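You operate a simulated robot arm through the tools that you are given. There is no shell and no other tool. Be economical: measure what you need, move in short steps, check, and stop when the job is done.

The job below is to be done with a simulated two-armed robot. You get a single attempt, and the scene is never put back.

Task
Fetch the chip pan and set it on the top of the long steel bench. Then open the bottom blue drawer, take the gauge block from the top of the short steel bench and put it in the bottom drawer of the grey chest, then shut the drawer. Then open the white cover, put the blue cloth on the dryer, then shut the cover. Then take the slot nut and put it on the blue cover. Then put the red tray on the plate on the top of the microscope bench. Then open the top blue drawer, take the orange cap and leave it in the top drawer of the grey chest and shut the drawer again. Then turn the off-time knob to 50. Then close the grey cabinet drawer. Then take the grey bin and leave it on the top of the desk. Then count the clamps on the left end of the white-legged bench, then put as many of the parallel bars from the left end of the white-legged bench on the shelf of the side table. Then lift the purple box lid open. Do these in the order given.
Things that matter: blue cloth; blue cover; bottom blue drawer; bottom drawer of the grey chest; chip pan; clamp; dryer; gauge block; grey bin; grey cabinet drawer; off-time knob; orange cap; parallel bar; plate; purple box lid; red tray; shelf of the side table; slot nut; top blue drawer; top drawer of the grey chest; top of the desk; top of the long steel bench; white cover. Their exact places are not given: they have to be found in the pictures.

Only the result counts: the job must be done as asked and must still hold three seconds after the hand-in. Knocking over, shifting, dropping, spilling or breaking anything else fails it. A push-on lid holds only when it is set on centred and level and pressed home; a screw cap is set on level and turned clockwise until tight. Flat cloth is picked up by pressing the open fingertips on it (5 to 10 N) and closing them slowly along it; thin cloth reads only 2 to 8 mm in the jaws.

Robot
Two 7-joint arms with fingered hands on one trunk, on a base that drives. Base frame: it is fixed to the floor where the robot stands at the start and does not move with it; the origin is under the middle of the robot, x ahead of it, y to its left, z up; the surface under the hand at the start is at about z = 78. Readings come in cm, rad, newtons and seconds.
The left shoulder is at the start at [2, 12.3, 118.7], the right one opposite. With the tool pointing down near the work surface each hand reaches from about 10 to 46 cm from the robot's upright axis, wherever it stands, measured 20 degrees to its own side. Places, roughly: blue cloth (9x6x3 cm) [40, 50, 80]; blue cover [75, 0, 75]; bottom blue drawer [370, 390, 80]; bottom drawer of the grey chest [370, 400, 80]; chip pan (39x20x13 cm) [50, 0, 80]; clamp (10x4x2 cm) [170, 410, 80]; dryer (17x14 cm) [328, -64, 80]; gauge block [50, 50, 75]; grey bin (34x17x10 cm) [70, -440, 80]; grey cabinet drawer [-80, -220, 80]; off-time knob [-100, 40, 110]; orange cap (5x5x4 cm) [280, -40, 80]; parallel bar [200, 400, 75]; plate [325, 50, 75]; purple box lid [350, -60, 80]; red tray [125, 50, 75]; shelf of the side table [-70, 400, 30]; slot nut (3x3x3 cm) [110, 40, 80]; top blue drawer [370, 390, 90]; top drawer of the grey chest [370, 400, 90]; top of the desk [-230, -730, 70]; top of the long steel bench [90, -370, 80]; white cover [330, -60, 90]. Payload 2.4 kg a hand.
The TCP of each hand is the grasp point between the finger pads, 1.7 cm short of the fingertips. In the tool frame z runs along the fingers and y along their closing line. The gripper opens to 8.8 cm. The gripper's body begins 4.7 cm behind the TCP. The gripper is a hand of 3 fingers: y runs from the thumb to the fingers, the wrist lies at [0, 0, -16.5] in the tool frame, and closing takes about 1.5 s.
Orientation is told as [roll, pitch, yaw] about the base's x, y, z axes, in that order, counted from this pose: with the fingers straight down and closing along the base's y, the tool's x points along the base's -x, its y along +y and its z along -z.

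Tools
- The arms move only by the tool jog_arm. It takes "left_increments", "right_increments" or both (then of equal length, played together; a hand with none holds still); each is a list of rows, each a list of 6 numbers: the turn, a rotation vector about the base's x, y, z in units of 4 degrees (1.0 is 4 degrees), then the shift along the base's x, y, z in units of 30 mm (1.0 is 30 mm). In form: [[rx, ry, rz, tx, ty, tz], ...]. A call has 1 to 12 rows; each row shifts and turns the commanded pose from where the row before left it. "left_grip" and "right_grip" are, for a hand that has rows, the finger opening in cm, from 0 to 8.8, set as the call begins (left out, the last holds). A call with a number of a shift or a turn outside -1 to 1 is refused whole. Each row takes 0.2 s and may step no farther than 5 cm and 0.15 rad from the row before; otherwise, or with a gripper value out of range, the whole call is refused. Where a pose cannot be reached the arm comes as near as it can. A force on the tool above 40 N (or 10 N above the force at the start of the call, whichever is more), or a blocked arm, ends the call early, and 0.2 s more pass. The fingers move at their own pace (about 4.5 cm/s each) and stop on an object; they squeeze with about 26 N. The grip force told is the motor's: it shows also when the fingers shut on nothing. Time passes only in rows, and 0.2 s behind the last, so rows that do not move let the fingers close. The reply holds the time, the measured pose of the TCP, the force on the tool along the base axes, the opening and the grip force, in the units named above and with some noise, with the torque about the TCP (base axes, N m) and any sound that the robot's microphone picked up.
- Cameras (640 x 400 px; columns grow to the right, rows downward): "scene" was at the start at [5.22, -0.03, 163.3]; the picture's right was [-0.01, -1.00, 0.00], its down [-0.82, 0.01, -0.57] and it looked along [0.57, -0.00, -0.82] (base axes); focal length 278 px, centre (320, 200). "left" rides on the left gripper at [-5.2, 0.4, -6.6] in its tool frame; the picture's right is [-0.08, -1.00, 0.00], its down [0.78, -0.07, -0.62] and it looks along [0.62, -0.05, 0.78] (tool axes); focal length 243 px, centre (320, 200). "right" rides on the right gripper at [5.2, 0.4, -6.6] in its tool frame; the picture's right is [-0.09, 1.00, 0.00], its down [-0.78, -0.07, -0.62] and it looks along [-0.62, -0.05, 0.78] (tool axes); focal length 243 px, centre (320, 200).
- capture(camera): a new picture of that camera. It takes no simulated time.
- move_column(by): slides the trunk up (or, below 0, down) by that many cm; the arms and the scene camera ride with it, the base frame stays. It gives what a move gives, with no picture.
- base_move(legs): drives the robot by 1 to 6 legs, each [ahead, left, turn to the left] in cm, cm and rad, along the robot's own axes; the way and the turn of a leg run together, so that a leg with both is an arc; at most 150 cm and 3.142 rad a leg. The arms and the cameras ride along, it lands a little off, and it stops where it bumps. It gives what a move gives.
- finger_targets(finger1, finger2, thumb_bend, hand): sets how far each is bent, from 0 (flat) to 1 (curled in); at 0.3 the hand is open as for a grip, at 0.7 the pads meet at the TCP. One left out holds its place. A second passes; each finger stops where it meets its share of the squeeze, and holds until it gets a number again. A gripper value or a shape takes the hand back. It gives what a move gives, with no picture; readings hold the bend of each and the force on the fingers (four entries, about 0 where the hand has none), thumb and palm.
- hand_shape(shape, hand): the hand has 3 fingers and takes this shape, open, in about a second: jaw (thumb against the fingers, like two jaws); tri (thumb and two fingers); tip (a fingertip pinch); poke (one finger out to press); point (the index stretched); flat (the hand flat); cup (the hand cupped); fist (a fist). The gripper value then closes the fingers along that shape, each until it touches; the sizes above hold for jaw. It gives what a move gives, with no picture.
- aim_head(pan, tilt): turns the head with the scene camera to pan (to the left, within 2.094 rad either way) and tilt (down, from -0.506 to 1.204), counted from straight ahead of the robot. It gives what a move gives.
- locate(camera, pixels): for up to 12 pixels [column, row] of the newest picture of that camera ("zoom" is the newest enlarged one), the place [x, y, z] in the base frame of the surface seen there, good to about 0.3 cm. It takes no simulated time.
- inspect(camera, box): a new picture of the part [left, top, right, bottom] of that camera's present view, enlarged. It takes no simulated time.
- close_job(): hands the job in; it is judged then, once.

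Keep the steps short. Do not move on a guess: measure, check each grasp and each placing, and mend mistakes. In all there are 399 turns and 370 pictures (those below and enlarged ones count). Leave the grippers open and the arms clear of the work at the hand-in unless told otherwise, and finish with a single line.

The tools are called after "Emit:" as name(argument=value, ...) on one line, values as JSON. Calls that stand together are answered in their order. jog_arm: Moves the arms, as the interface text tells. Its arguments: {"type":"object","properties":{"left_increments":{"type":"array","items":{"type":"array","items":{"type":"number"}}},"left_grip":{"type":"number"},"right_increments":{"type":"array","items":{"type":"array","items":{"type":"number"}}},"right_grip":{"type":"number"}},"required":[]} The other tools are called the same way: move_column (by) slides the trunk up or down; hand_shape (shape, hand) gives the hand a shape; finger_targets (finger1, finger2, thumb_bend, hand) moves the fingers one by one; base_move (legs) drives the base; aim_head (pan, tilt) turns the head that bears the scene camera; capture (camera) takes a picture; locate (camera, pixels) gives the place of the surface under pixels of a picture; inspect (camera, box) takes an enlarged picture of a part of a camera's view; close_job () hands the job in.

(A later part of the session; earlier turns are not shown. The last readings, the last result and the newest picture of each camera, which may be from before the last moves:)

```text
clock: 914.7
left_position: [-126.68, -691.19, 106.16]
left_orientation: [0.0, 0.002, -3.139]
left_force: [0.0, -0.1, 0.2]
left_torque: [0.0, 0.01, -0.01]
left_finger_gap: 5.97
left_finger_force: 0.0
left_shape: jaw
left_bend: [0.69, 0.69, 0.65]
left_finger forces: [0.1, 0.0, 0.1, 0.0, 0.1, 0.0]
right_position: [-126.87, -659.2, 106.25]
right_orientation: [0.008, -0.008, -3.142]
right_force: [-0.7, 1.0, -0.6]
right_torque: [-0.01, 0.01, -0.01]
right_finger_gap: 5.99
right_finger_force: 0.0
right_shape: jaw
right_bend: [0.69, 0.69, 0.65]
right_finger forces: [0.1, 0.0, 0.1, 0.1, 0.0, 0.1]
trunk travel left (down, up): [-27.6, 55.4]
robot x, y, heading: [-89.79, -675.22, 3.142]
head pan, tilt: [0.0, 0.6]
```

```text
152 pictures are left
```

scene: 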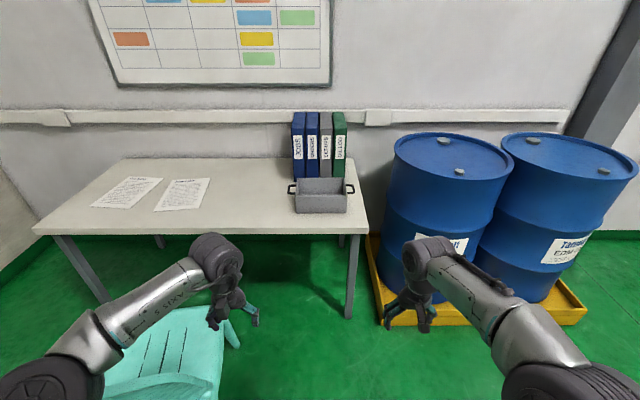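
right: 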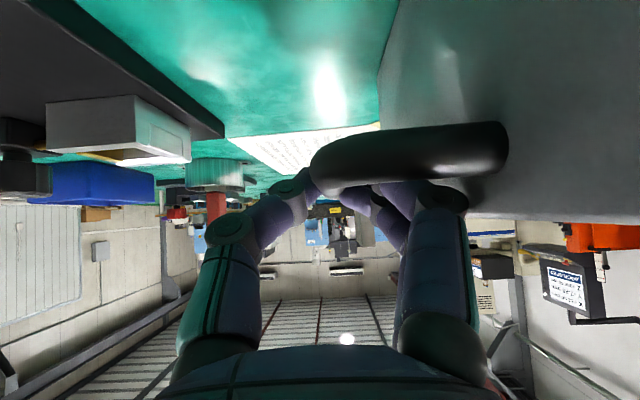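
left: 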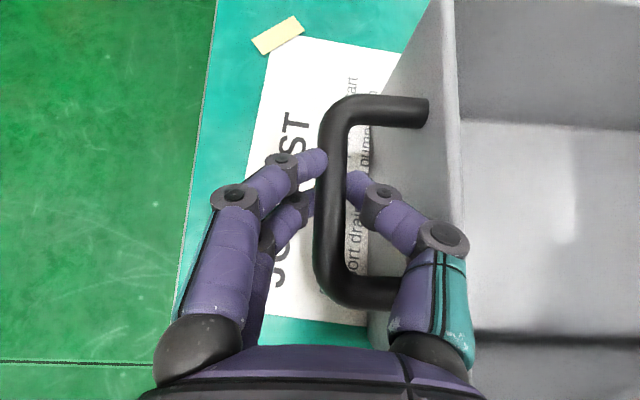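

Bin is in place. Now the long drive to the white-legged bench's left end.

Emit:
base_move(legs=[[-69, 0, 0], [0, 0, -1.571], [148, 0, 0], [148, 0, 0], [148, 0, 0]])

Emit:
base_move(legs=[[50, 0, 0], [90, 0, 0]])

```text
clock: 943.2
left_position: [-34.41, -194.1, 106.21]
left_orientation: [0.0, 0.001, 1.565]
left_force: [0.0, -0.2, -0.1]
left_torque: [0.01, 0.02, -0.01]
left_finger_gap: 5.98
left_finger_force: 0.1
left_shape: jaw
left_bend: [0.69, 0.69, 0.65]
left_finger forces: [0.0, 0.1, 0.0, 0.0, 0.0, 0.1]
right_position: [-2.38, -194.32, 106.25]
right_orientation: [0.007, -0.011, 1.561]
right_force: [-0.4, -0.6, -1.0]
right_torque: [-0.06, 0.0, -0.01]
right_finger_gap: 5.97
right_finger_force: 0.1
right_shape: jaw
right_bend: [0.69, 0.69, 0.65]
right_finger forces: [0.0, 0.0, 0.1, 0.0, 0.0, 0.0]
trunk travel left (down, up): [-27.6, 55.4]
robot x, y, heading: [-19.13, -231.07, 1.56]
head pan, tilt: [0.0, 0.6]
```

```text
clock: 950.5
left_position: [-32.16, -53.5, 106.21]
left_orientation: [-0.001, 0.001, 1.56]
left_force: [-0.2, 0.5, 0.1]
left_torque: [0.0, -0.01, 0.01]
left_finger_gap: 5.99
left_finger_force: 0.0
left_shape: jaw
left_bend: [0.69, 0.69, 0.65]
left_finger forces: [0.0, 0.0, 0.0, 0.0, 0.0, 0.0]
right_position: [0.11, -54.13, 106.15]
right_orientation: [0.008, -0.011, 1.56]
right_force: [-0.6, 0.4, -1.3]
right_torque: [0.03, 0.0, -0.02]
right_finger_gap: 5.98
right_finger_force: 0.1
right_shape: jaw
right_bend: [0.69, 0.69, 0.65]
right_finger forces: [0.0, 0.0, 0.1, 0.1, 0.1, 0.0]
trunk travel left (down, up): [-27.6, 55.4]
robot x, y, heading: [-17.12, -90.69, 1.552]
head pan, tilt: [0.0, 0.6]
```

Emit:
aim_head(pan=0.1, tilt=0.35)

Emit:
capture(camera="scene")

```text
clock: 951.3
left_position: [-32.13, -53.75, 106.26]
left_orientation: [-0.001, 0.002, 1.56]
left_force: [-0.7, -0.1, -0.6]
left_torque: [0.03, 0.0, 0.02]
left_finger_gap: 5.96
left_finger_force: 0.1
left_shape: jaw
left_bend: [0.69, 0.69, 0.65]
left_finger forces: [0.1, 0.0, 0.0, 0.1, 0.0, 0.1]
right_position: [0.11, -53.95, 106.2]
right_orientation: [0.008, -0.011, 1.559]
right_force: [0.7, -0.4, 0.0]
right_torque: [0.02, -0.02, 0.01]
right_finger_gap: 5.96
right_finger_force: 0.0
right_shape: jaw
right_bend: [0.69, 0.69, 0.65]
right_finger forces: [0.0, 0.0, 0.1, 0.0, 0.1, 0.1]
trunk travel left (down, up): [-27.6, 55.4]
robot x, y, heading: [-17.0, -90.88, 1.555]
head pan, tilt: [0.099, 0.351]
```

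```text
151 pictures are left
```

scene: 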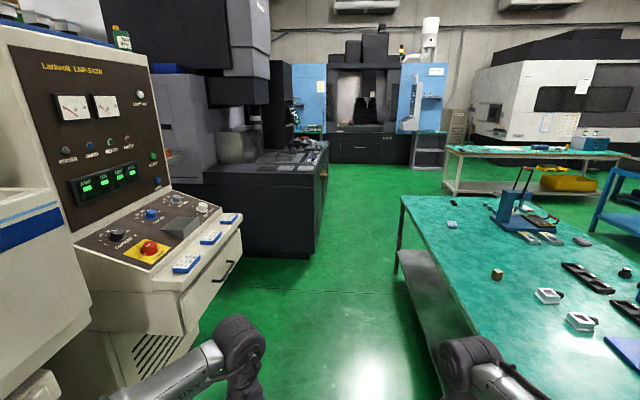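

Emit:
locate(camera="scene", pixels=[[305, 257], [328, 205], [325, 165], [399, 268], [402, 198], [310, 137], [428, 165], [447, 190], [415, 165], [318, 155], [240, 250], [300, 165]])

Emit:
inspect(camera="scene", box=[260, 60, 460, 200])

```text
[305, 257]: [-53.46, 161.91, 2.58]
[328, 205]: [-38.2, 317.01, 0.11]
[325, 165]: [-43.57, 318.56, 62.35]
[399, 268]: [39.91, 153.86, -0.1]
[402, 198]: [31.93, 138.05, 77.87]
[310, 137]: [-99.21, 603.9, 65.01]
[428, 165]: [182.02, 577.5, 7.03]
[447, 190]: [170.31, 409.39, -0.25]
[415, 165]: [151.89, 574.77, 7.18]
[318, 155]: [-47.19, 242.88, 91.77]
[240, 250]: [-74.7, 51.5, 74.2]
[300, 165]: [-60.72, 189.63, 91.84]
```

```text
2.86 times, centred on (360, 130) of scene
```

zoom: 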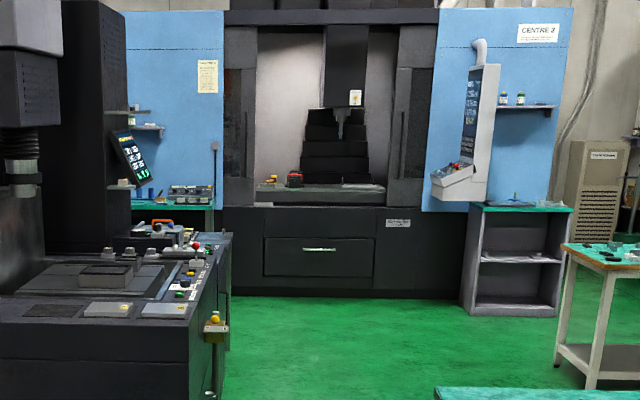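

The corridor along x≈−5 is open. Go that way and look for the side table past the dark machine.

Emit:
base_move(legs=[[0, -11, 0.016], [140, 0, 0]])

Emit:
base_move(legs=[[0, 0, 0], [145, 0, 0]])

Emit:
aim_head(pan=0.7, tilt=0.4)

Emit:
capture(camera="scene")

```text
clock: 959.0
left_position: [-20.32, 85.64, 106.21]
left_orientation: [-0.001, 0.0, 1.564]
left_force: [-0.4, -0.4, 0.6]
left_torque: [-0.02, 0.01, -0.02]
left_finger_gap: 5.95
left_finger_force: 0.0
left_shape: jaw
left_bend: [0.69, 0.69, 0.65]
left_finger forces: [0.1, 0.1, 0.0, 0.1, 0.0, 0.0]
right_position: [11.78, 85.33, 106.16]
right_orientation: [0.008, -0.011, 1.561]
right_force: [-0.4, -0.7, -0.1]
right_torque: [0.01, -0.01, -0.02]
right_finger_gap: 5.98
right_finger_force: 0.0
right_shape: jaw
right_bend: [0.69, 0.69, 0.65]
right_finger forces: [0.0, 0.0, 0.0, 0.0, 0.1, 0.0]
trunk travel left (down, up): [-27.6, 55.4]
robot x, y, heading: [-5.28, 48.42, 1.561]
head pan, tilt: [0.099, 0.351]
```

```text
clock: 966.5
left_position: [-18.98, 229.75, 106.14]
left_orientation: [-0.002, 0.001, 1.568]
left_force: [-0.5, 0.6, 0.1]
left_torque: [0.0, 0.03, -0.01]
left_finger_gap: 5.96
left_finger_force: 0.1
left_shape: jaw
left_bend: [0.69, 0.69, 0.65]
left_finger forces: [0.0, 0.0, 0.0, 0.0, 0.0, 0.0]
right_position: [13.05, 229.64, 106.27]
right_orientation: [0.008, -0.012, 1.564]
right_force: [-0.8, -0.4, 0.9]
right_torque: [-0.04, 0.02, -0.01]
right_finger_gap: 5.96
right_finger_force: 0.1
right_shape: jaw
right_bend: [0.69, 0.69, 0.65]
right_finger forces: [0.1, 0.0, 0.0, 0.0, 0.1, 0.0]
trunk travel left (down, up): [-27.6, 55.4]
robot x, y, heading: [-3.79, 192.55, 1.559]
head pan, tilt: [0.099, 0.351]
```

```text
clock: 967.5
left_position: [-18.95, 229.61, 106.23]
left_orientation: [-0.003, 0.003, 1.568]
left_force: [0.2, 1.0, -0.1]
left_torque: [-0.03, -0.01, 0.0]
left_finger_gap: 5.96
left_finger_force: 0.0
left_shape: jaw
left_bend: [0.69, 0.69, 0.65]
left_finger forces: [0.1, 0.0, 0.1, 0.1, 0.0, 0.1]
right_position: [13.1, 229.55, 106.21]
right_orientation: [0.007, -0.011, 1.565]
right_force: [-0.1, 0.4, 1.0]
right_torque: [0.0, 0.02, 0.03]
right_finger_gap: 5.98
right_finger_force: 0.1
right_shape: jaw
right_bend: [0.69, 0.69, 0.65]
right_finger forces: [0.1, 0.0, 0.0, 0.0, 0.0, 0.0]
trunk travel left (down, up): [-27.6, 55.4]
robot x, y, heading: [-3.69, 192.77, 1.563]
head pan, tilt: [0.7, 0.4]
```

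```text
149 pictures are left
```

scene: 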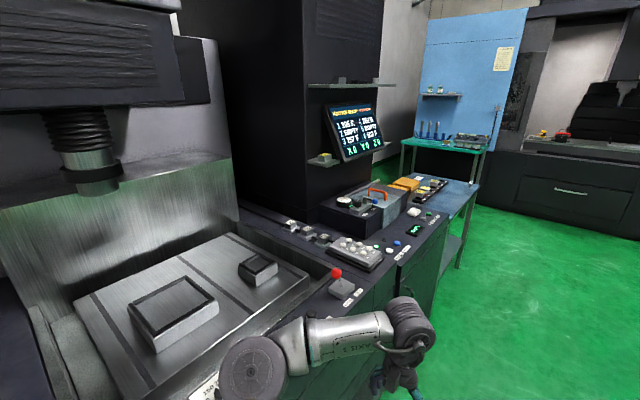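

The blue-topped side table stands past the dark machine. Now go to the white-legged bench's left end.

Emit:
base_move(legs=[[105, 0, 0.007], [0, -100, 0], [0, -76, 0]])

Emit:
aim_head(pan=0, tilt=0.6)

Emit:
capture(camera="scene")

Emit:
inspect(camera="scene", box=[180, 130, 400, 280])

```text
clock: 981.4
left_position: [157.6, 334.54, 106.26]
left_orientation: [-0.001, 0.002, 1.563]
left_force: [0.9, -0.3, -0.9]
left_torque: [-0.02, 0.01, -0.02]
left_finger_gap: 5.98
left_finger_force: 0.1
left_shape: jaw
left_bend: [0.69, 0.69, 0.65]
left_finger forces: [0.0, 0.0, 0.1, 0.0, 0.0, 0.1]
right_position: [189.68, 334.38, 106.21]
right_orientation: [0.01, -0.01, 1.56]
right_force: [-0.7, 0.6, 0.1]
right_torque: [0.0, 0.01, 0.0]
right_finger_gap: 5.95
right_finger_force: 0.1
right_shape: jaw
right_bend: [0.69, 0.69, 0.65]
right_finger forces: [0.1, 0.0, 0.0, 0.0, 0.0, 0.1]
trunk travel left (down, up): [-27.6, 55.4]
robot x, y, heading: [172.8, 297.56, 1.564]
head pan, tilt: [0.7, 0.4]
```

```text
clock: 982.5
left_position: [157.47, 334.51, 106.33]
left_orientation: [-0.001, 0.003, 1.565]
left_force: [0.3, 0.0, 0.1]
left_torque: [-0.01, 0.03, 0.03]
left_finger_gap: 5.95
left_finger_force: 0.0
left_shape: jaw
left_bend: [0.69, 0.69, 0.65]
left_finger forces: [0.1, 0.0, 0.0, 0.0, 0.0, 0.0]
right_position: [189.52, 334.46, 106.21]
right_orientation: [0.009, -0.01, 1.56]
right_force: [0.6, -0.4, 0.5]
right_torque: [0.02, 0.0, -0.03]
right_finger_gap: 5.95
right_finger_force: 0.2
right_shape: jaw
right_bend: [0.69, 0.69, 0.65]
right_finger forces: [0.0, 0.1, 0.0, 0.0, 0.0, 0.0]
trunk travel left (down, up): [-27.6, 55.4]
robot x, y, heading: [172.85, 297.46, 1.553]
head pan, tilt: [0.0, 0.6]
```

```text
148 pictures are left
```

scene: 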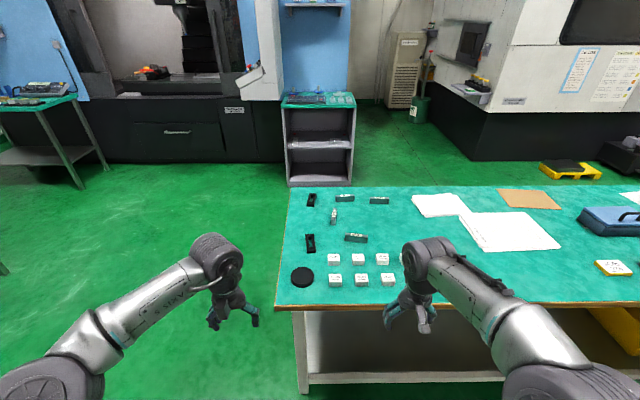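

```text
2.67 times, centred on (290, 205) of scene
```

zoom: 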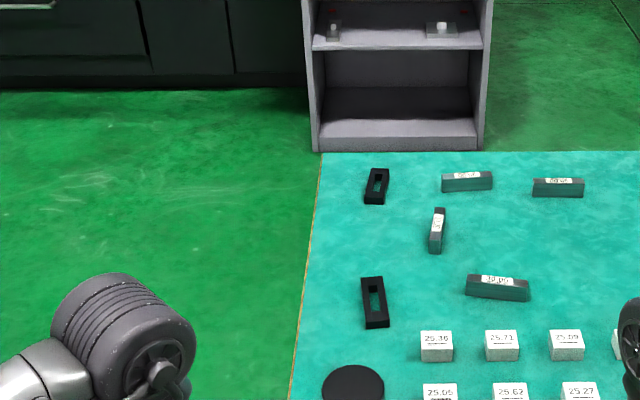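

Emit:
base_move(legs=[[0, 40, 0.01]])

Emit:
aim_head(pan=-0.35, tilt=0.6)

Emit:
capture(camera="scene")

Emit:
inspect(camera="scene", box=[240, 160, 420, 300])

```text
clock: 985.0
left_position: [117.35, 334.74, 106.16]
left_orientation: [-0.003, 0.001, 1.572]
left_force: [-0.4, -0.1, -0.3]
left_torque: [0.01, -0.01, 0.0]
left_finger_gap: 5.99
left_finger_force: 0.1
left_shape: jaw
left_bend: [0.69, 0.69, 0.65]
left_finger forces: [0.0, 0.1, 0.0, 0.1, 0.0, 0.1]
right_position: [149.38, 334.85, 106.14]
right_orientation: [0.009, -0.01, 1.567]
right_force: [0.5, 0.4, -0.3]
right_torque: [-0.01, -0.02, 0.01]
right_finger_gap: 5.96
right_finger_force: 0.1
right_shape: jaw
right_bend: [0.69, 0.69, 0.65]
right_finger forces: [0.0, 0.1, 0.0, 0.0, 0.0, 0.0]
trunk travel left (down, up): [-27.6, 55.4]
robot x, y, heading: [133.39, 297.86, 1.564]
head pan, tilt: [0.0, 0.6]
```

```text
clock: 985.8
left_position: [117.35, 334.74, 106.33]
left_orientation: [-0.002, 0.002, 1.572]
left_force: [0.8, -0.8, -0.8]
left_torque: [-0.01, 0.01, 0.0]
left_finger_gap: 5.97
left_finger_force: 0.0
left_shape: jaw
left_bend: [0.69, 0.69, 0.65]
left_finger forces: [0.0, 0.1, 0.0, 0.1, 0.0, 0.0]
right_position: [149.38, 334.88, 106.21]
right_orientation: [0.008, -0.01, 1.568]
right_force: [1.0, -0.4, -0.4]
right_torque: [-0.01, -0.01, -0.03]
right_finger_gap: 5.98
right_finger_force: 0.1
right_shape: jaw
right_bend: [0.69, 0.69, 0.65]
right_finger forces: [0.0, 0.0, 0.0, 0.1, 0.0, 0.1]
trunk travel left (down, up): [-27.6, 55.4]
robot x, y, heading: [133.3, 297.95, 1.567]
head pan, tilt: [-0.351, 0.6]
```

```text
146 pictures are left
```

scene: 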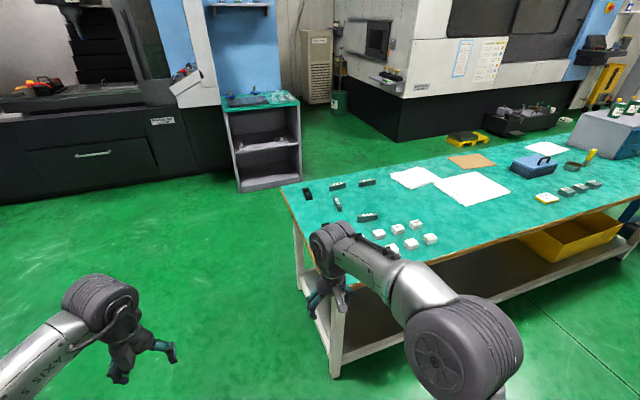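

```text
2.86 times, centred on (330, 230) of scene
```

zoom: 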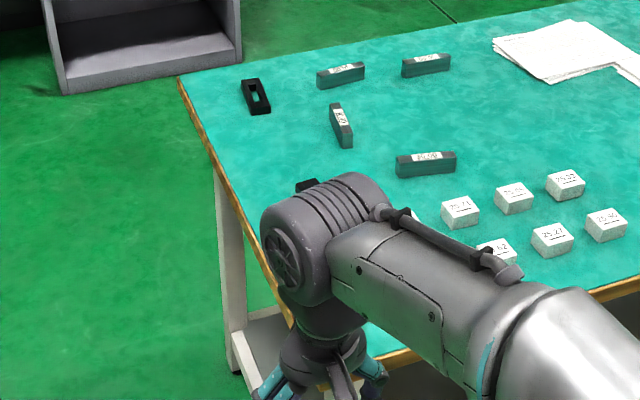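

Two clamps (black slotted pieces) on the left end, and four labelled parallel bars. So two bars go to the side table's shelf. Measure the bars.

Emit:
locate(camera="zoom", pixels=[[425, 156], [398, 162], [455, 155], [398, 178], [336, 105], [342, 118], [350, 135], [340, 70], [425, 60], [257, 95], [460, 200], [330, 112]])

Emit:
base_move(legs=[[0, -52, 0.004], [22, 0, 0]])

Emit:
aim_head(pan=0.1, tilt=0.9)

Emit:
capture(camera="scene")

```text
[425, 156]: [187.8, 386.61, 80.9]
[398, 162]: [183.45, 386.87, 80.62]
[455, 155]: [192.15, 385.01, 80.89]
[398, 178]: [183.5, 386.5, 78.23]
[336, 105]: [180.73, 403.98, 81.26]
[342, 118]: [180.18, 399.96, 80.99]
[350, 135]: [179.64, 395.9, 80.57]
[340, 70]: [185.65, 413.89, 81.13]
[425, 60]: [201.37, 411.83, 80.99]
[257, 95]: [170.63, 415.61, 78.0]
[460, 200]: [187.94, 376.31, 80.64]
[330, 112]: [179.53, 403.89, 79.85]
```

```text
clock: 990.1
left_position: [168.7, 356.76, 106.14]
left_orientation: [-0.002, 0.003, 1.578]
left_force: [-0.5, 0.5, 0.2]
left_torque: [-0.02, -0.01, 0.05]
left_finger_gap: 5.96
left_finger_force: 0.1
left_shape: jaw
left_bend: [0.69, 0.69, 0.65]
left_finger forces: [0.1, 0.0, 0.0, 0.0, 0.0, 0.1]
right_position: [200.79, 357.07, 106.12]
right_orientation: [0.008, -0.009, 1.575]
right_force: [-0.7, -0.4, 0.5]
right_torque: [0.0, -0.01, 0.02]
right_finger_gap: 5.97
right_finger_force: 0.0
right_shape: jaw
right_bend: [0.69, 0.69, 0.65]
right_finger forces: [0.0, 0.0, 0.0, 0.0, 0.1, 0.0]
trunk travel left (down, up): [-27.6, 55.4]
robot x, y, heading: [184.46, 320.0, 1.574]
head pan, tilt: [-0.351, 0.6]
```

```text
clock: 991.0
left_position: [168.69, 356.74, 106.27]
left_orientation: [-0.001, 0.003, 1.577]
left_force: [-0.1, 0.3, 0.0]
left_torque: [0.01, -0.01, 0.0]
left_finger_gap: 5.97
left_finger_force: 0.0
left_shape: jaw
left_bend: [0.69, 0.69, 0.65]
left_finger forces: [0.1, 0.1, 0.0, 0.1, 0.0, 0.0]
right_position: [200.7, 357.02, 106.19]
right_orientation: [0.009, -0.01, 1.575]
right_force: [-0.3, -1.6, -0.3]
right_torque: [-0.01, 0.01, 0.01]
right_finger_gap: 5.97
right_finger_force: 0.1
right_shape: jaw
right_bend: [0.69, 0.69, 0.65]
right_finger forces: [0.0, 0.0, 0.0, 0.0, 0.0, 0.0]
trunk travel left (down, up): [-27.6, 55.4]
robot x, y, heading: [184.54, 320.08, 1.574]
head pan, tilt: [0.099, 0.901]
```

```text
144 pictures are left
```

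scene: 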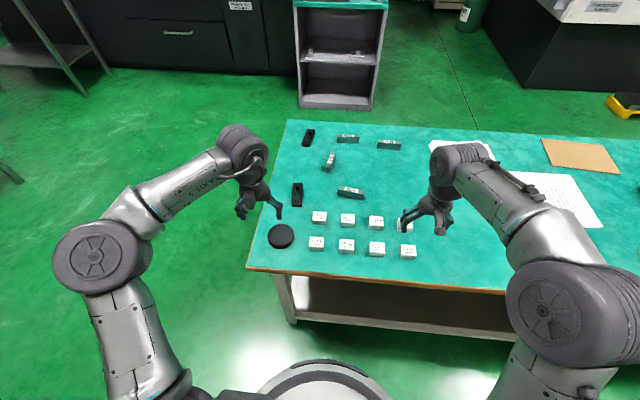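

The bench's left edge is at x=160, so I take bars C (185.7, 414) and A (187.8, 386) from the left end, facing +x, one in each hand.

Emit:
base_move(legs=[[-24, 0, 0], [0, 60, 0], [104, 0, 0], [0, 0, -1.572]])

Emit:
aim_head(pan=0, tilt=0.9)

Emit:
capture(camera="scene")

Emit:
inspect(camera="scene", box=[220, 80, 420, 220])

```text
clock: 1004.5
left_position: [161.12, 414.64, 106.25]
left_orientation: [-0.002, 0.002, 0.003]
left_force: [0.5, -0.7, 0.4]
left_torque: [-0.01, -0.02, -0.01]
left_finger_gap: 5.97
left_finger_force: 0.1
left_shape: jaw
left_bend: [0.69, 0.69, 0.65]
left_finger forces: [0.1, 0.0, 0.0, 0.0, 0.0, 0.1]
right_position: [161.2, 382.62, 106.23]
right_orientation: [0.009, -0.011, -0.001]
right_force: [0.1, 1.2, -0.6]
right_torque: [0.02, 0.0, 0.01]
right_finger_gap: 5.96
right_finger_force: 0.1
right_shape: jaw
right_bend: [0.69, 0.69, 0.65]
right_finger forces: [0.1, 0.0, 0.1, 0.0, 0.0, 0.0]
trunk travel left (down, up): [-27.6, 55.4]
robot x, y, heading: [124.26, 399.03, -0.003]
head pan, tilt: [0.099, 0.901]
```

```text
clock: 1005.2
left_position: [161.1, 414.71, 106.24]
left_orientation: [-0.002, 0.002, 0.003]
left_force: [-0.3, -0.3, -0.7]
left_torque: [-0.01, 0.04, -0.02]
left_finger_gap: 5.97
left_finger_force: 0.1
left_shape: jaw
left_bend: [0.69, 0.69, 0.65]
left_finger forces: [0.0, 0.0, 0.0, 0.1, 0.1, 0.0]
right_position: [161.17, 382.68, 106.14]
right_orientation: [0.007, -0.01, 0.0]
right_force: [0.2, 0.1, -0.9]
right_torque: [0.02, -0.01, -0.03]
right_finger_gap: 5.97
right_finger_force: 0.0
right_shape: jaw
right_bend: [0.69, 0.69, 0.65]
right_finger forces: [0.0, 0.0, 0.0, 0.0, 0.0, 0.1]
trunk travel left (down, up): [-27.6, 55.4]
robot x, y, heading: [124.13, 399.09, 0.0]
head pan, tilt: [0.0, 0.901]
```

```text
143 pictures are left
```

scene: 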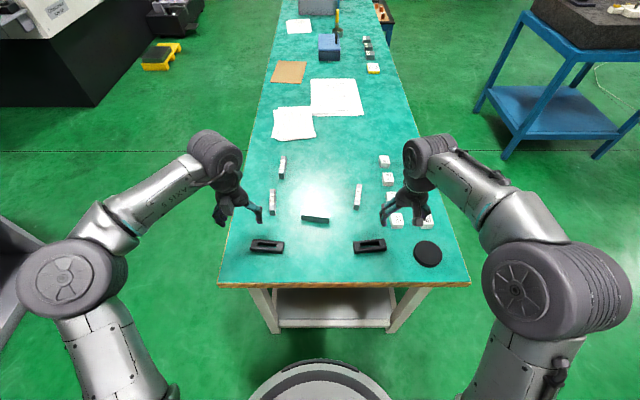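

```text
2.86 times, centred on (320, 150) of scene
```

zoom: 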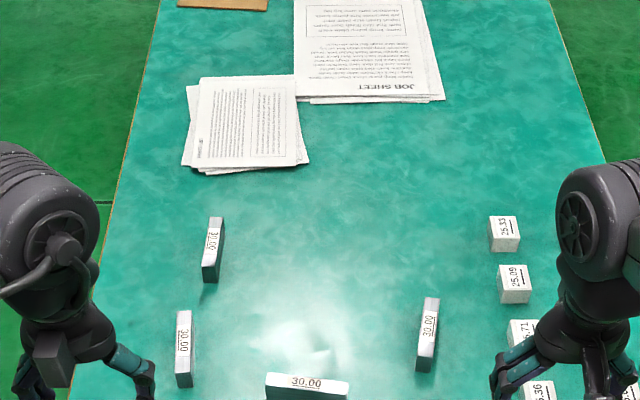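

Clear view: two clamps, four "30.00" bars. Measure C and A.

Emit:
locate(camera="zoom", pixels=[[184, 315], [183, 370], [176, 350], [191, 350], [432, 302], [423, 360], [420, 330], [437, 330], [184, 345], [428, 333]])

Emit:
base_move(legs=[[12, 0, 0]])

Emit:
jog_arm(left_increments=[[0, -1, 0, 0, 0, 0], [0, -1, 0, 0, 0, 0], [0, -1, 0, 0, 0, 0], [0, -1, 0, 0, 0, 0], [0, -1, 0, 0, 0, 0], [0, -1, 0, 0, 0, 0]], right_increments=[[0, -1, 0, 0, 0, 0], [0, -1, 0, 0, 0, 0], [0, -1, 0, 0, 0, 0], [0, -1, 0, 0, 0, 0], [0, -1, 0, 0, 0, 0], [0, -1, 0, 0, 0, 0]], left_grip=5, right_grip=5)

```text
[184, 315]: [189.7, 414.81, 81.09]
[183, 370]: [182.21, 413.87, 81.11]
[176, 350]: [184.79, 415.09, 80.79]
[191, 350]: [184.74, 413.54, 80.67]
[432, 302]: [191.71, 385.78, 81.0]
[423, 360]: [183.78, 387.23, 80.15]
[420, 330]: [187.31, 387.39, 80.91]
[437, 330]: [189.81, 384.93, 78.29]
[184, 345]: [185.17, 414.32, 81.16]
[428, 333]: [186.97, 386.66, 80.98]
```

```text
clock: 1006.5
left_position: [173.47, 414.73, 106.25]
left_orientation: [-0.001, 0.003, 0.003]
left_force: [0.3, -0.8, -1.0]
left_torque: [0.01, 0.01, -0.02]
left_finger_gap: 6.01
left_finger_force: 0.1
left_shape: jaw
left_bend: [0.69, 0.69, 0.65]
left_finger forces: [0.1, 0.0, 0.1, 0.1, 0.0, 0.0]
right_position: [173.58, 382.69, 106.16]
right_orientation: [0.009, -0.009, 0.001]
right_force: [-0.8, 0.5, 0.4]
right_torque: [-0.01, 0.0, 0.01]
right_finger_gap: 5.97
right_finger_force: 0.1
right_shape: jaw
right_bend: [0.69, 0.69, 0.65]
right_finger forces: [0.1, 0.0, 0.0, 0.1, 0.1, 0.0]
trunk travel left (down, up): [-27.6, 55.4]
robot x, y, heading: [136.69, 398.89, -0.003]
head pan, tilt: [0.0, 0.901]
```

```text
clock: 1007.9
left_position: [173.43, 414.75, 106.18]
left_orientation: [-0.006, -0.417, 0.004]
left_force: [0.6, -0.5, -0.1]
left_torque: [0.0, -0.02, 0.01]
left_finger_gap: 5.02
left_finger_force: 0.1
left_shape: jaw
left_bend: [0.72, 0.72, 0.7]
left_finger forces: [0.1, 0.0, 0.1, 0.1, 0.0, 0.1]
right_position: [173.38, 382.6, 106.24]
right_orientation: [0.007, -0.431, 0.001]
right_force: [-0.2, 0.4, -1.1]
right_torque: [0.02, 0.0, 0.0]
right_finger_gap: 5.04
right_finger_force: 0.0
right_shape: jaw
right_bend: [0.72, 0.72, 0.7]
right_finger forces: [0.0, 0.1, 0.0, 0.1, 0.1, 0.0]
trunk travel left (down, up): [-27.6, 55.4]
robot x, y, heading: [136.19, 398.79, -0.001]
head pan, tilt: [0.0, 0.901]
```

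Align both hands over bars C and A (yaw +7° and −10°), then lower the trunk.

Emit:
jog_arm(left_increments=[[0, 0, 0.35, 0.84, -0.03, 0], [0, 0, 0.35, 0.84, -0.03, 0], [0, 0, 0.35, 0.84, -0.03, 0], [0, 0, 0.35, 0.84, -0.03, 0], [0, 0, 0.35, 0.84, -0.03, 0]], right_increments=[[0, 0, -0.5, 0.93, 0.26, 0], [0, 0, -0.5, 0.93, 0.26, 0], [0, 0, -0.5, 0.93, 0.26, 0], [0, 0, -0.5, 0.93, 0.26, 0], [0, 0, -0.5, 0.93, 0.26, 0]])

Emit:
move_column(by=-18)

Emit:
capture(camera="left")

Emit:
capture(camera="right")

```text
clock: 1009.1
left_position: [186.0, 414.29, 106.2]
left_orientation: [-0.003, -0.415, 0.126]
left_force: [-0.2, 1.3, 0.8]
left_torque: [0.01, 0.02, 0.01]
left_finger_gap: 5.05
left_finger_force: 0.0
left_shape: jaw
left_bend: [0.72, 0.72, 0.7]
left_finger forces: [0.1, 0.0, 0.1, 0.0, 0.0, 0.0]
right_position: [187.44, 386.69, 106.11]
right_orientation: [0.007, -0.425, -0.172]
right_force: [-0.5, -0.1, 0.1]
right_torque: [-0.01, -0.01, -0.01]
right_finger_gap: 5.03
right_finger_force: 0.0
right_shape: jaw
right_bend: [0.72, 0.72, 0.7]
right_finger forces: [0.1, 0.1, 0.0, 0.0, 0.0, 0.0]
trunk travel left (down, up): [-27.6, 55.4]
robot x, y, heading: [136.78, 399.14, -0.002]
head pan, tilt: [0.0, 0.901]
```

```text
clock: 1011.1
left_position: [185.88, 414.33, 88.23]
left_orientation: [-0.004, -0.417, 0.125]
left_force: [-0.3, -0.9, -0.3]
left_torque: [0.0, 0.03, 0.0]
left_finger_gap: 5.04
left_finger_force: 0.0
left_shape: jaw
left_bend: [0.72, 0.72, 0.7]
left_finger forces: [0.1, 0.1, 0.0, 0.0, 0.0, 0.0]
right_position: [187.31, 386.54, 88.11]
right_orientation: [0.009, -0.431, -0.172]
right_force: [-0.1, 0.1, 0.0]
right_torque: [0.04, -0.01, 0.01]
right_finger_gap: 5.04
right_finger_force: 0.1
right_shape: jaw
right_bend: [0.72, 0.72, 0.7]
right_finger forces: [0.0, 0.1, 0.0, 0.0, 0.0, 0.1]
trunk travel left (down, up): [-9.6, 73.4]
robot x, y, heading: [136.38, 398.93, 0.002]
head pan, tilt: [0.0, 0.901]
```

```text
141 pictures are left
```

left: 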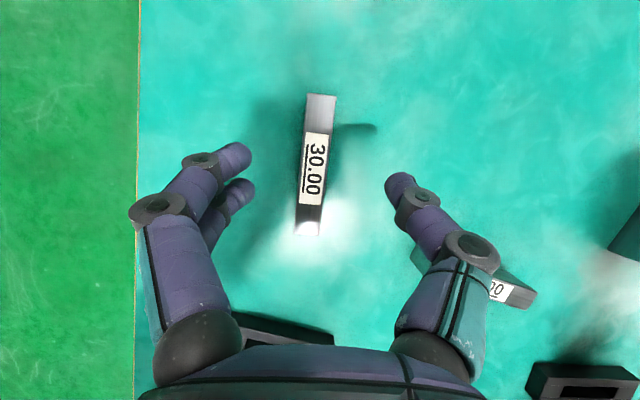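

```text
140 pictures are left
```

right: 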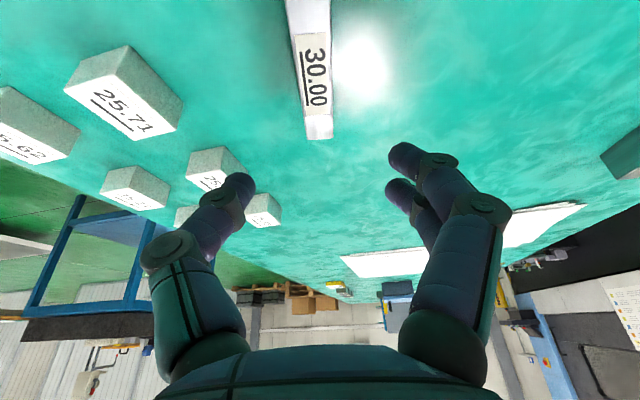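

Emit:
jog_arm(left_increments=[[0, 0, 0, 0, 0, -0.9], [0, 0, 0, 0, 0, -0.9], [0, 0, 0, 0, 0, -0.85]], right_increments=[[0, 0, 0, 0, 0, -0.9], [0, 0, 0, 0, 0, -0.9], [0, 0, 0, 0, 0, -0.82]])

Emit:
capture(camera="right")

Emit:
capture(camera="left")

```text
clock: 1011.9
left_position: [185.91, 414.32, 80.21]
left_orientation: [-0.006, -0.418, 0.129]
left_force: [-0.8, -0.4, -0.8]
left_torque: [0.01, -0.03, 0.03]
left_finger_gap: 5.02
left_finger_force: 0.1
left_shape: jaw
left_bend: [0.72, 0.72, 0.7]
left_finger forces: [0.0, 0.0, 0.1, 0.1, 0.0, 0.0]
right_position: [187.42, 386.49, 80.27]
right_orientation: [0.008, -0.429, -0.176]
right_force: [0.3, 0.7, 1.0]
right_torque: [-0.03, 0.01, 0.0]
right_finger_gap: 5.02
right_finger_force: 0.1
right_shape: jaw
right_bend: [0.72, 0.72, 0.7]
right_finger forces: [0.0, 0.1, 0.1, 0.0, 0.0, 0.0]
trunk travel left (down, up): [-9.6, 73.4]
robot x, y, heading: [136.54, 399.04, 0.002]
head pan, tilt: [0.0, 0.901]
```

```text
139 pictures are left
```

right: 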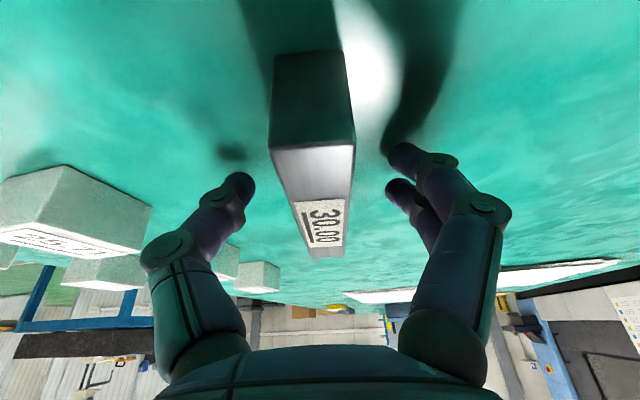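

```text
138 pictures are left
```

left: 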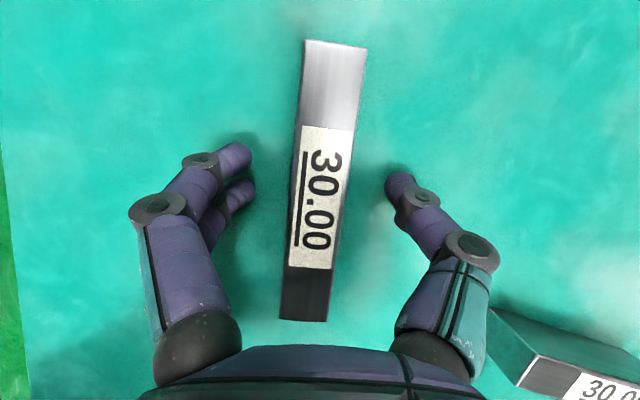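

Both bars are between the fingers. Close both and lift.

Emit:
jog_arm(left_increments=[[0, 0, 0, 0, 0, 0], [0, 0, 0, 0, 0, 0], [0, 0, 0, 0, 0, 0], [0, 0, 0, 0, 0, 0], [0, 0, 0, 0, 0, 0], [0, 0, 0, 0, 0, 0], [0, 0, 0, 0, 0, 0.5], [0, 0, 0, 0, 0, 0.7], [0, 0, 0, 0, 0, 0.7]], right_increments=[[0, 0, 0, 0, 0, 0], [0, 0, 0, 0, 0, 0], [0, 0, 0, 0, 0, 0], [0, 0, 0, 0, 0, 0], [0, 0, 0, 0, 0, 0], [0, 0, 0, 0, 0, 0], [0, 0, 0, 0, 0, 0.5], [0, 0, 0, 0, 0, 0.7], [0, 0, 0, 0, 0, 0.7]], left_grip=0, right_grip=0)

Emit:
capture(camera="right")

Emit:
capture(camera="left")

```text
clock: 1013.9
left_position: [186.0, 414.32, 85.91]
left_orientation: [-0.005, -0.416, 0.126]
left_force: [-0.1, -0.2, -3.6]
left_torque: [0.02, 0.01, -0.01]
left_finger_gap: 1.25
left_finger_force: 25.8
left_shape: jaw
left_bend: [0.73, 0.73, 0.7]
left_finger forces: [11.9, 11.5, 0.1, 0.0, 23.5, 0.0]
right_position: [187.48, 386.6, 85.96]
right_orientation: [0.01, -0.429, -0.175]
right_force: [-0.3, 0.9, -2.9]
right_torque: [-0.02, 0.01, 0.02]
right_finger_gap: 1.2
right_finger_force: 26.3
right_shape: jaw
right_bend: [0.72, 0.72, 0.7]
right_finger forces: [11.8, 11.7, 0.0, 0.0, 23.5, 0.0]
trunk travel left (down, up): [-9.6, 73.4]
robot x, y, heading: [136.63, 399.04, 0.004]
head pan, tilt: [0.0, 0.901]
```

```text
137 pictures are left
```

right: 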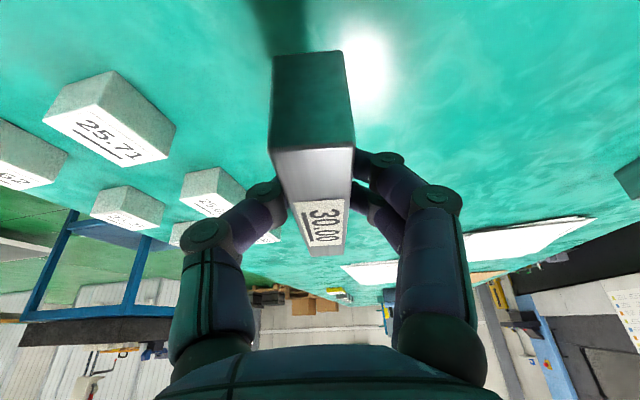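

```text
136 pictures are left
```

left: 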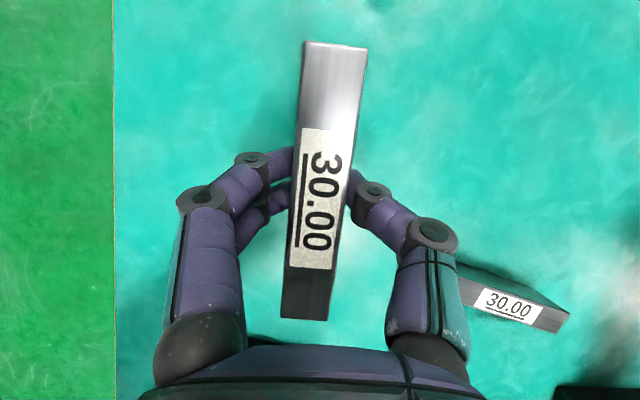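

Both held. Raise, back off and turn to the side table.

Emit:
move_column(by=18)

Emit:
base_move(legs=[[-70, 0, 0], [0, 0, 1.57], [0, 0, 1.57]])

Emit:
aim_head(pan=0, tilt=0.5)

Emit:
capture(camera="scene")

```text
clock: 1015.9
left_position: [186.05, 414.27, 103.86]
left_orientation: [-0.003, -0.416, 0.127]
left_force: [0.0, -0.2, -3.4]
left_torque: [-0.01, -0.03, -0.02]
left_finger_gap: 1.25
left_finger_force: 25.9
left_shape: jaw
left_bend: [0.73, 0.73, 0.7]
left_finger forces: [12.0, 11.6, 0.0, 0.0, 23.4, 0.1]
right_position: [187.43, 386.52, 103.98]
right_orientation: [0.008, -0.427, -0.172]
right_force: [-0.3, 0.3, -4.2]
right_torque: [0.02, 0.03, -0.03]
right_finger_gap: 1.24
right_finger_force: 25.8
right_shape: jaw
right_bend: [0.72, 0.72, 0.7]
right_finger forces: [11.7, 11.7, 0.0, 0.0, 23.4, 0.1]
trunk travel left (down, up): [-27.6, 55.4]
robot x, y, heading: [136.55, 399.05, -0.002]
head pan, tilt: [0.0, 0.901]
```

```text
clock: 1027.4
left_position: [17.85, 382.32, 103.94]
left_orientation: [-0.005, -0.416, -2.99]
left_force: [0.2, -0.2, -4.8]
left_torque: [0.0, -0.02, -0.01]
left_finger_gap: 1.22
left_finger_force: 26.8
left_shape: jaw
left_bend: [0.73, 0.73, 0.7]
left_finger forces: [11.7, 11.4, 0.0, 0.0, 23.1, 0.0]
right_position: [15.59, 410.13, 103.85]
right_orientation: [0.007, -0.43, 2.994]
right_force: [-0.4, -0.3, -3.4]
right_torque: [0.02, -0.05, 0.01]
right_finger_gap: 1.22
right_finger_force: 26.4
right_shape: jaw
right_bend: [0.72, 0.72, 0.7]
right_finger forces: [11.9, 11.5, 0.0, 0.0, 23.4, 0.0]
trunk travel left (down, up): [-27.6, 55.4]
robot x, y, heading: [67.11, 399.04, -3.114]
head pan, tilt: [0.0, 0.901]
```

```text
clock: 1028.3
left_position: [17.92, 382.29, 103.97]
left_orientation: [-0.004, -0.415, -2.988]
left_force: [-0.7, 0.1, -4.1]
left_torque: [-0.01, -0.01, 0.03]
left_finger_gap: 1.23
left_finger_force: 25.9
left_shape: jaw
left_bend: [0.73, 0.73, 0.7]
left_finger forces: [11.8, 11.5, 0.0, 0.1, 23.2, 0.1]
right_position: [15.67, 410.03, 103.94]
right_orientation: [0.006, -0.427, 2.992]
right_force: [0.7, -0.3, -3.8]
right_torque: [0.0, -0.03, 0.0]
right_finger_gap: 1.22
right_finger_force: 26.0
right_shape: jaw
right_bend: [0.72, 0.72, 0.7]
right_finger forces: [11.8, 11.5, 0.1, 0.0, 23.5, 0.1]
trunk travel left (down, up): [-27.6, 55.4]
robot x, y, heading: [66.8, 399.05, -3.113]
head pan, tilt: [0.0, 0.499]
```

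```text
135 pictures are left
```

scene: 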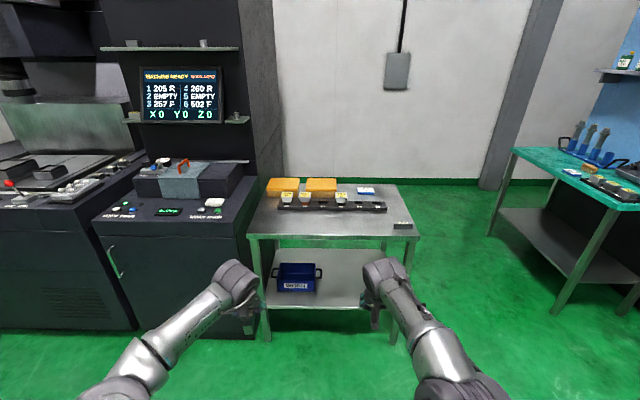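

Emit:
inspect(camera="scene", box=[230, 180, 430, 350])

Emit:
locate(camera="scene", pixels=[[250, 237], [415, 237], [335, 238], [330, 306], [360, 285], [335, 260], [275, 305], [320, 270], [355, 255], [395, 340], [268, 338], [350, 300]])

```text
2.35 times, centred on (330, 265) of scene
```

zoom: 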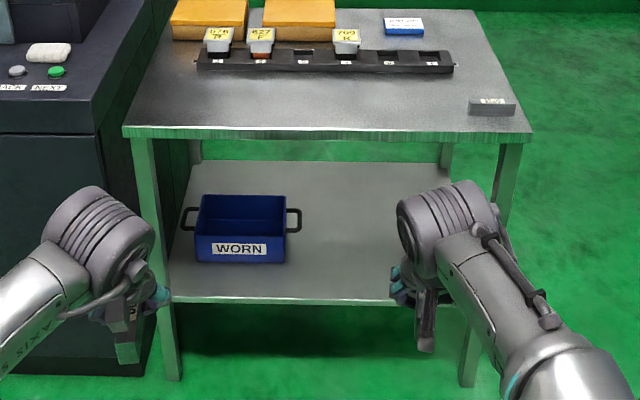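

```text
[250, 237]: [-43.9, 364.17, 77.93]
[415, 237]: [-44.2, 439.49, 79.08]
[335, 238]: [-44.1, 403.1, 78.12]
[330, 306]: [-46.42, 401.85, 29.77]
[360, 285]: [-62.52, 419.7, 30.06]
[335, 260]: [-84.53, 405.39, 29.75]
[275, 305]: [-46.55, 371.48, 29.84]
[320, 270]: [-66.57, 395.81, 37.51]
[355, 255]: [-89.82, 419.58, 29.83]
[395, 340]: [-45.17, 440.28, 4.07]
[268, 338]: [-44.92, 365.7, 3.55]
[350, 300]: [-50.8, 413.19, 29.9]
```

Shelf top z≈29.9, front x −46.5, y 370–437; the blue WORN bin occupies y<398. I'll place the bars at y≈406 and 428, x≈−54. Lower trunk and arms here, in the open, first.

Emit:
base_move(legs=[[0, -18, -0.028]])

Emit:
move_column(by=-27)

Emit:
jog_arm(left_increments=[[0, 0, 0, 0.35, 0.15, -1], [0, 0, 0, 0.35, 0.15, -1], [0, 0, 0, 0.35, 0.15, -1], [0, 0, 0, 0.35, 0.15, -1], [0, 0, 0, 0.35, 0.15, -1], [0, 0, 0, 0.35, 0.15, -1], [0, 0, 0, 0.35, 0.15, -1], [0, 0, 0, 0.35, 0.15, -1], [0, 0, 0, 0.35, 0.15, -1], [0, 0, 0, 0.35, 0.15, -1], [0, 0, 0, 0.3, 0.15, -1], [0, 0, 0, 0.3, 0.15, -1]], right_increments=[[0, 0, 0, 0.3, 0, -1], [0, 0, 0, 0.3, 0, -1], [0, 0, 0, 0.3, 0, -1], [0, 0, 0, 0.3, 0, -1], [0, 0, 0, 0.3, 0, -1], [0, 0, 0, 0.3, 0, -1], [0, 0, 0, 0.3, 0, -1], [0, 0, 0, 0.3, 0, -1], [0, 0, 0, 0.3, 0, -1], [0, 0, 0, 0.3, 0, -1], [0, 0, 0, 0.25, 0, -1], [0, 0, 0, 0.25, 0, -1]])

Emit:
capture(camera="scene")

```text
clock: 1029.8
left_position: [17.12, 401.86, 103.93]
left_orientation: [-0.004, -0.417, -3.018]
left_force: [0.2, -0.6, -2.8]
left_torque: [0.02, -0.02, -0.01]
left_finger_gap: 1.25
left_finger_force: 26.4
left_shape: jaw
left_bend: [0.73, 0.73, 0.7]
left_finger forces: [11.9, 11.4, 0.0, 0.1, 23.4, 0.0]
right_position: [15.77, 429.7, 103.85]
right_orientation: [0.009, -0.426, 2.966]
right_force: [-0.1, -0.4, -3.0]
right_torque: [-0.01, -0.06, 0.0]
right_finger_gap: 1.2
right_finger_force: 26.4
right_shape: jaw
right_bend: [0.72, 0.72, 0.7]
right_finger forces: [11.8, 11.6, 0.1, 0.0, 23.5, 0.0]
trunk travel left (down, up): [-27.6, 55.4]
robot x, y, heading: [66.27, 416.76, 3.137]
head pan, tilt: [0.0, 0.499]
```

```text
clock: 1032.5
left_position: [17.24, 401.71, 76.92]
left_orientation: [-0.002, -0.414, -3.017]
left_force: [0.3, 0.1, -3.6]
left_torque: [0.0, -0.02, 0.0]
left_finger_gap: 1.23
left_finger_force: 26.3
left_shape: jaw
left_bend: [0.73, 0.73, 0.7]
left_finger forces: [11.9, 11.6, 0.0, 0.0, 23.4, 0.0]
right_position: [15.78, 429.62, 76.93]
right_orientation: [0.007, -0.43, 2.967]
right_force: [0.5, -0.3, -3.1]
right_torque: [0.01, 0.0, 0.01]
right_finger_gap: 1.24
right_finger_force: 25.8
right_shape: jaw
right_bend: [0.72, 0.72, 0.7]
right_finger forces: [11.8, 11.7, 0.0, 0.0, 23.5, 0.0]
trunk travel left (down, up): [-0.6, 82.4]
robot x, y, heading: [66.91, 416.82, 3.136]
head pan, tilt: [0.0, 0.499]
```

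```text
clock: 1035.1
left_position: [29.51, 407.19, 40.95]
left_orientation: [-0.006, -0.413, -3.016]
left_force: [0.7, 0.0, -3.7]
left_torque: [-0.01, -0.02, -0.01]
left_finger_gap: 1.24
left_finger_force: 26.0
left_shape: jaw
left_bend: [0.73, 0.73, 0.7]
left_finger forces: [11.8, 11.5, 0.1, 0.0, 23.2, 0.0]
right_position: [26.34, 429.49, 40.97]
right_orientation: [0.007, -0.43, 2.967]
right_force: [-0.3, 0.4, -3.8]
right_torque: [0.02, -0.06, 0.01]
right_finger_gap: 1.23
right_finger_force: 26.1
right_shape: jaw
right_bend: [0.72, 0.72, 0.7]
right_finger forces: [11.8, 11.7, 0.0, 0.1, 23.5, 0.1]
trunk travel left (down, up): [-0.6, 82.4]
robot x, y, heading: [66.42, 417.0, 3.137]
head pan, tilt: [0.0, 0.499]
```

```text
133 pictures are left
```

scene: 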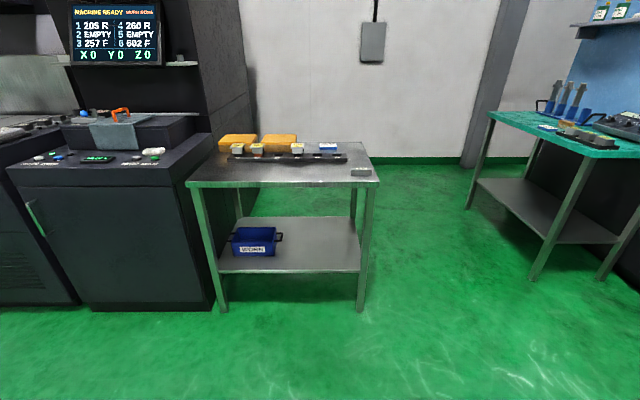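

Emit:
jog_arm(right_increments=[[0, 0, 0, 0, -0.6, 0], [0, 0, 0, 0, 0, 0]])

Emit:
base_move(legs=[[62, 0, 0]])

Emit:
aim_head(pan=0, tilt=0.95)

Emit:
capture(camera="scene")

Emit:
capture(camera="left")

Emit:
capture(camera="right")

```text
clock: 1035.7
left_position: [29.55, 407.19, 40.93]
left_orientation: [-0.004, -0.417, -3.018]
left_force: [-0.4, -0.5, -3.4]
left_torque: [-0.04, 0.0, -0.01]
left_finger_gap: 1.21
left_finger_force: 25.8
left_shape: jaw
left_bend: [0.73, 0.73, 0.7]
left_finger forces: [11.9, 11.6, 0.0, 0.0, 23.3, 0.0]
right_position: [26.29, 427.75, 41.05]
right_orientation: [0.006, -0.427, 2.967]
right_force: [-0.5, -0.6, -4.0]
right_torque: [0.01, -0.03, -0.01]
right_finger_gap: 1.23
right_finger_force: 26.0
right_shape: jaw
right_bend: [0.72, 0.72, 0.7]
right_finger forces: [11.9, 11.7, 0.0, 0.0, 23.6, 0.0]
trunk travel left (down, up): [-0.6, 82.4]
robot x, y, heading: [66.56, 416.98, 3.136]
head pan, tilt: [0.0, 0.499]
```

```text
clock: 1039.2
left_position: [-33.08, 407.72, 40.81]
left_orientation: [-0.004, -0.419, -3.023]
left_force: [-0.8, -0.4, -3.5]
left_torque: [0.02, -0.02, -0.01]
left_finger_gap: 1.21
left_finger_force: 26.2
left_shape: jaw
left_bend: [0.73, 0.73, 0.7]
left_finger forces: [11.9, 11.5, 0.0, 0.1, 23.3, 0.0]
right_position: [-36.33, 428.23, 40.97]
right_orientation: [0.007, -0.428, 2.962]
right_force: [-0.3, 0.1, -3.3]
right_torque: [-0.04, -0.04, 0.0]
right_finger_gap: 1.22
right_finger_force: 26.2
right_shape: jaw
right_bend: [0.72, 0.72, 0.7]
right_finger forces: [11.9, 11.8, 0.0, 0.0, 23.5, 0.1]
trunk travel left (down, up): [-0.6, 82.4]
robot x, y, heading: [4.31, 417.29, 3.134]
head pan, tilt: [0.0, 0.499]
```

```text
clock: 1040.1
left_position: [-33.07, 407.6, 40.89]
left_orientation: [-0.004, -0.415, -3.019]
left_force: [-0.3, -0.1, -4.1]
left_torque: [-0.04, -0.04, 0.04]
left_finger_gap: 1.23
left_finger_force: 25.8
left_shape: jaw
left_bend: [0.73, 0.73, 0.7]
left_finger forces: [11.9, 11.6, 0.1, 0.0, 23.2, 0.0]
right_position: [-36.24, 428.34, 41.02]
right_orientation: [0.007, -0.427, 2.963]
right_force: [0.5, -0.4, -4.0]
right_torque: [-0.03, -0.04, 0.01]
right_finger_gap: 1.22
right_finger_force: 26.3
right_shape: jaw
right_bend: [0.72, 0.72, 0.7]
right_finger forces: [11.9, 11.8, 0.1, 0.0, 23.7, 0.0]
trunk travel left (down, up): [-0.6, 82.4]
robot x, y, heading: [4.11, 417.43, 3.135]
head pan, tilt: [0.0, 0.949]
```

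```text
132 pictures are left
```

scene: 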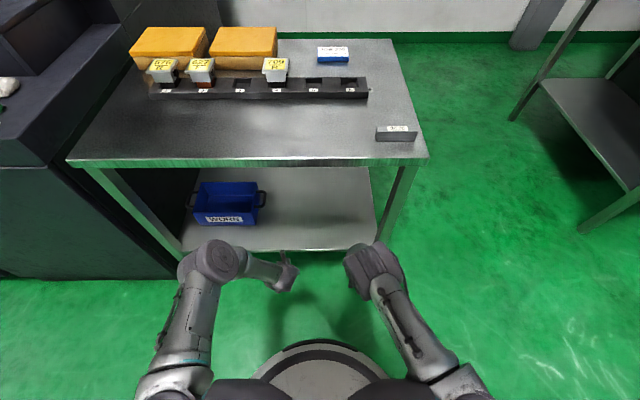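

```text
131 pictures are left
```

left: 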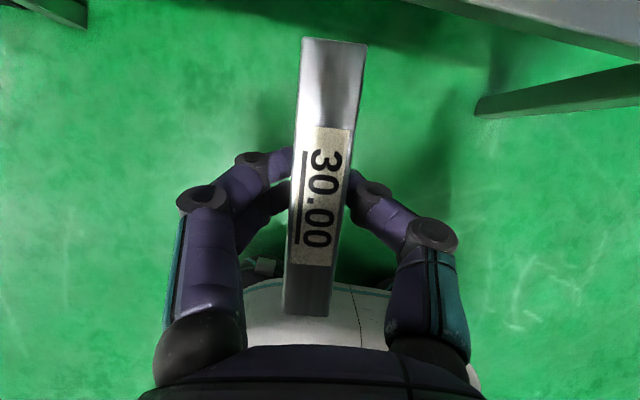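

```text
130 pictures are left
```

right: 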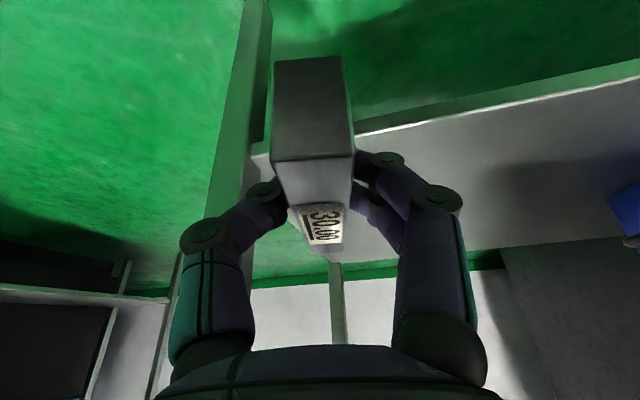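

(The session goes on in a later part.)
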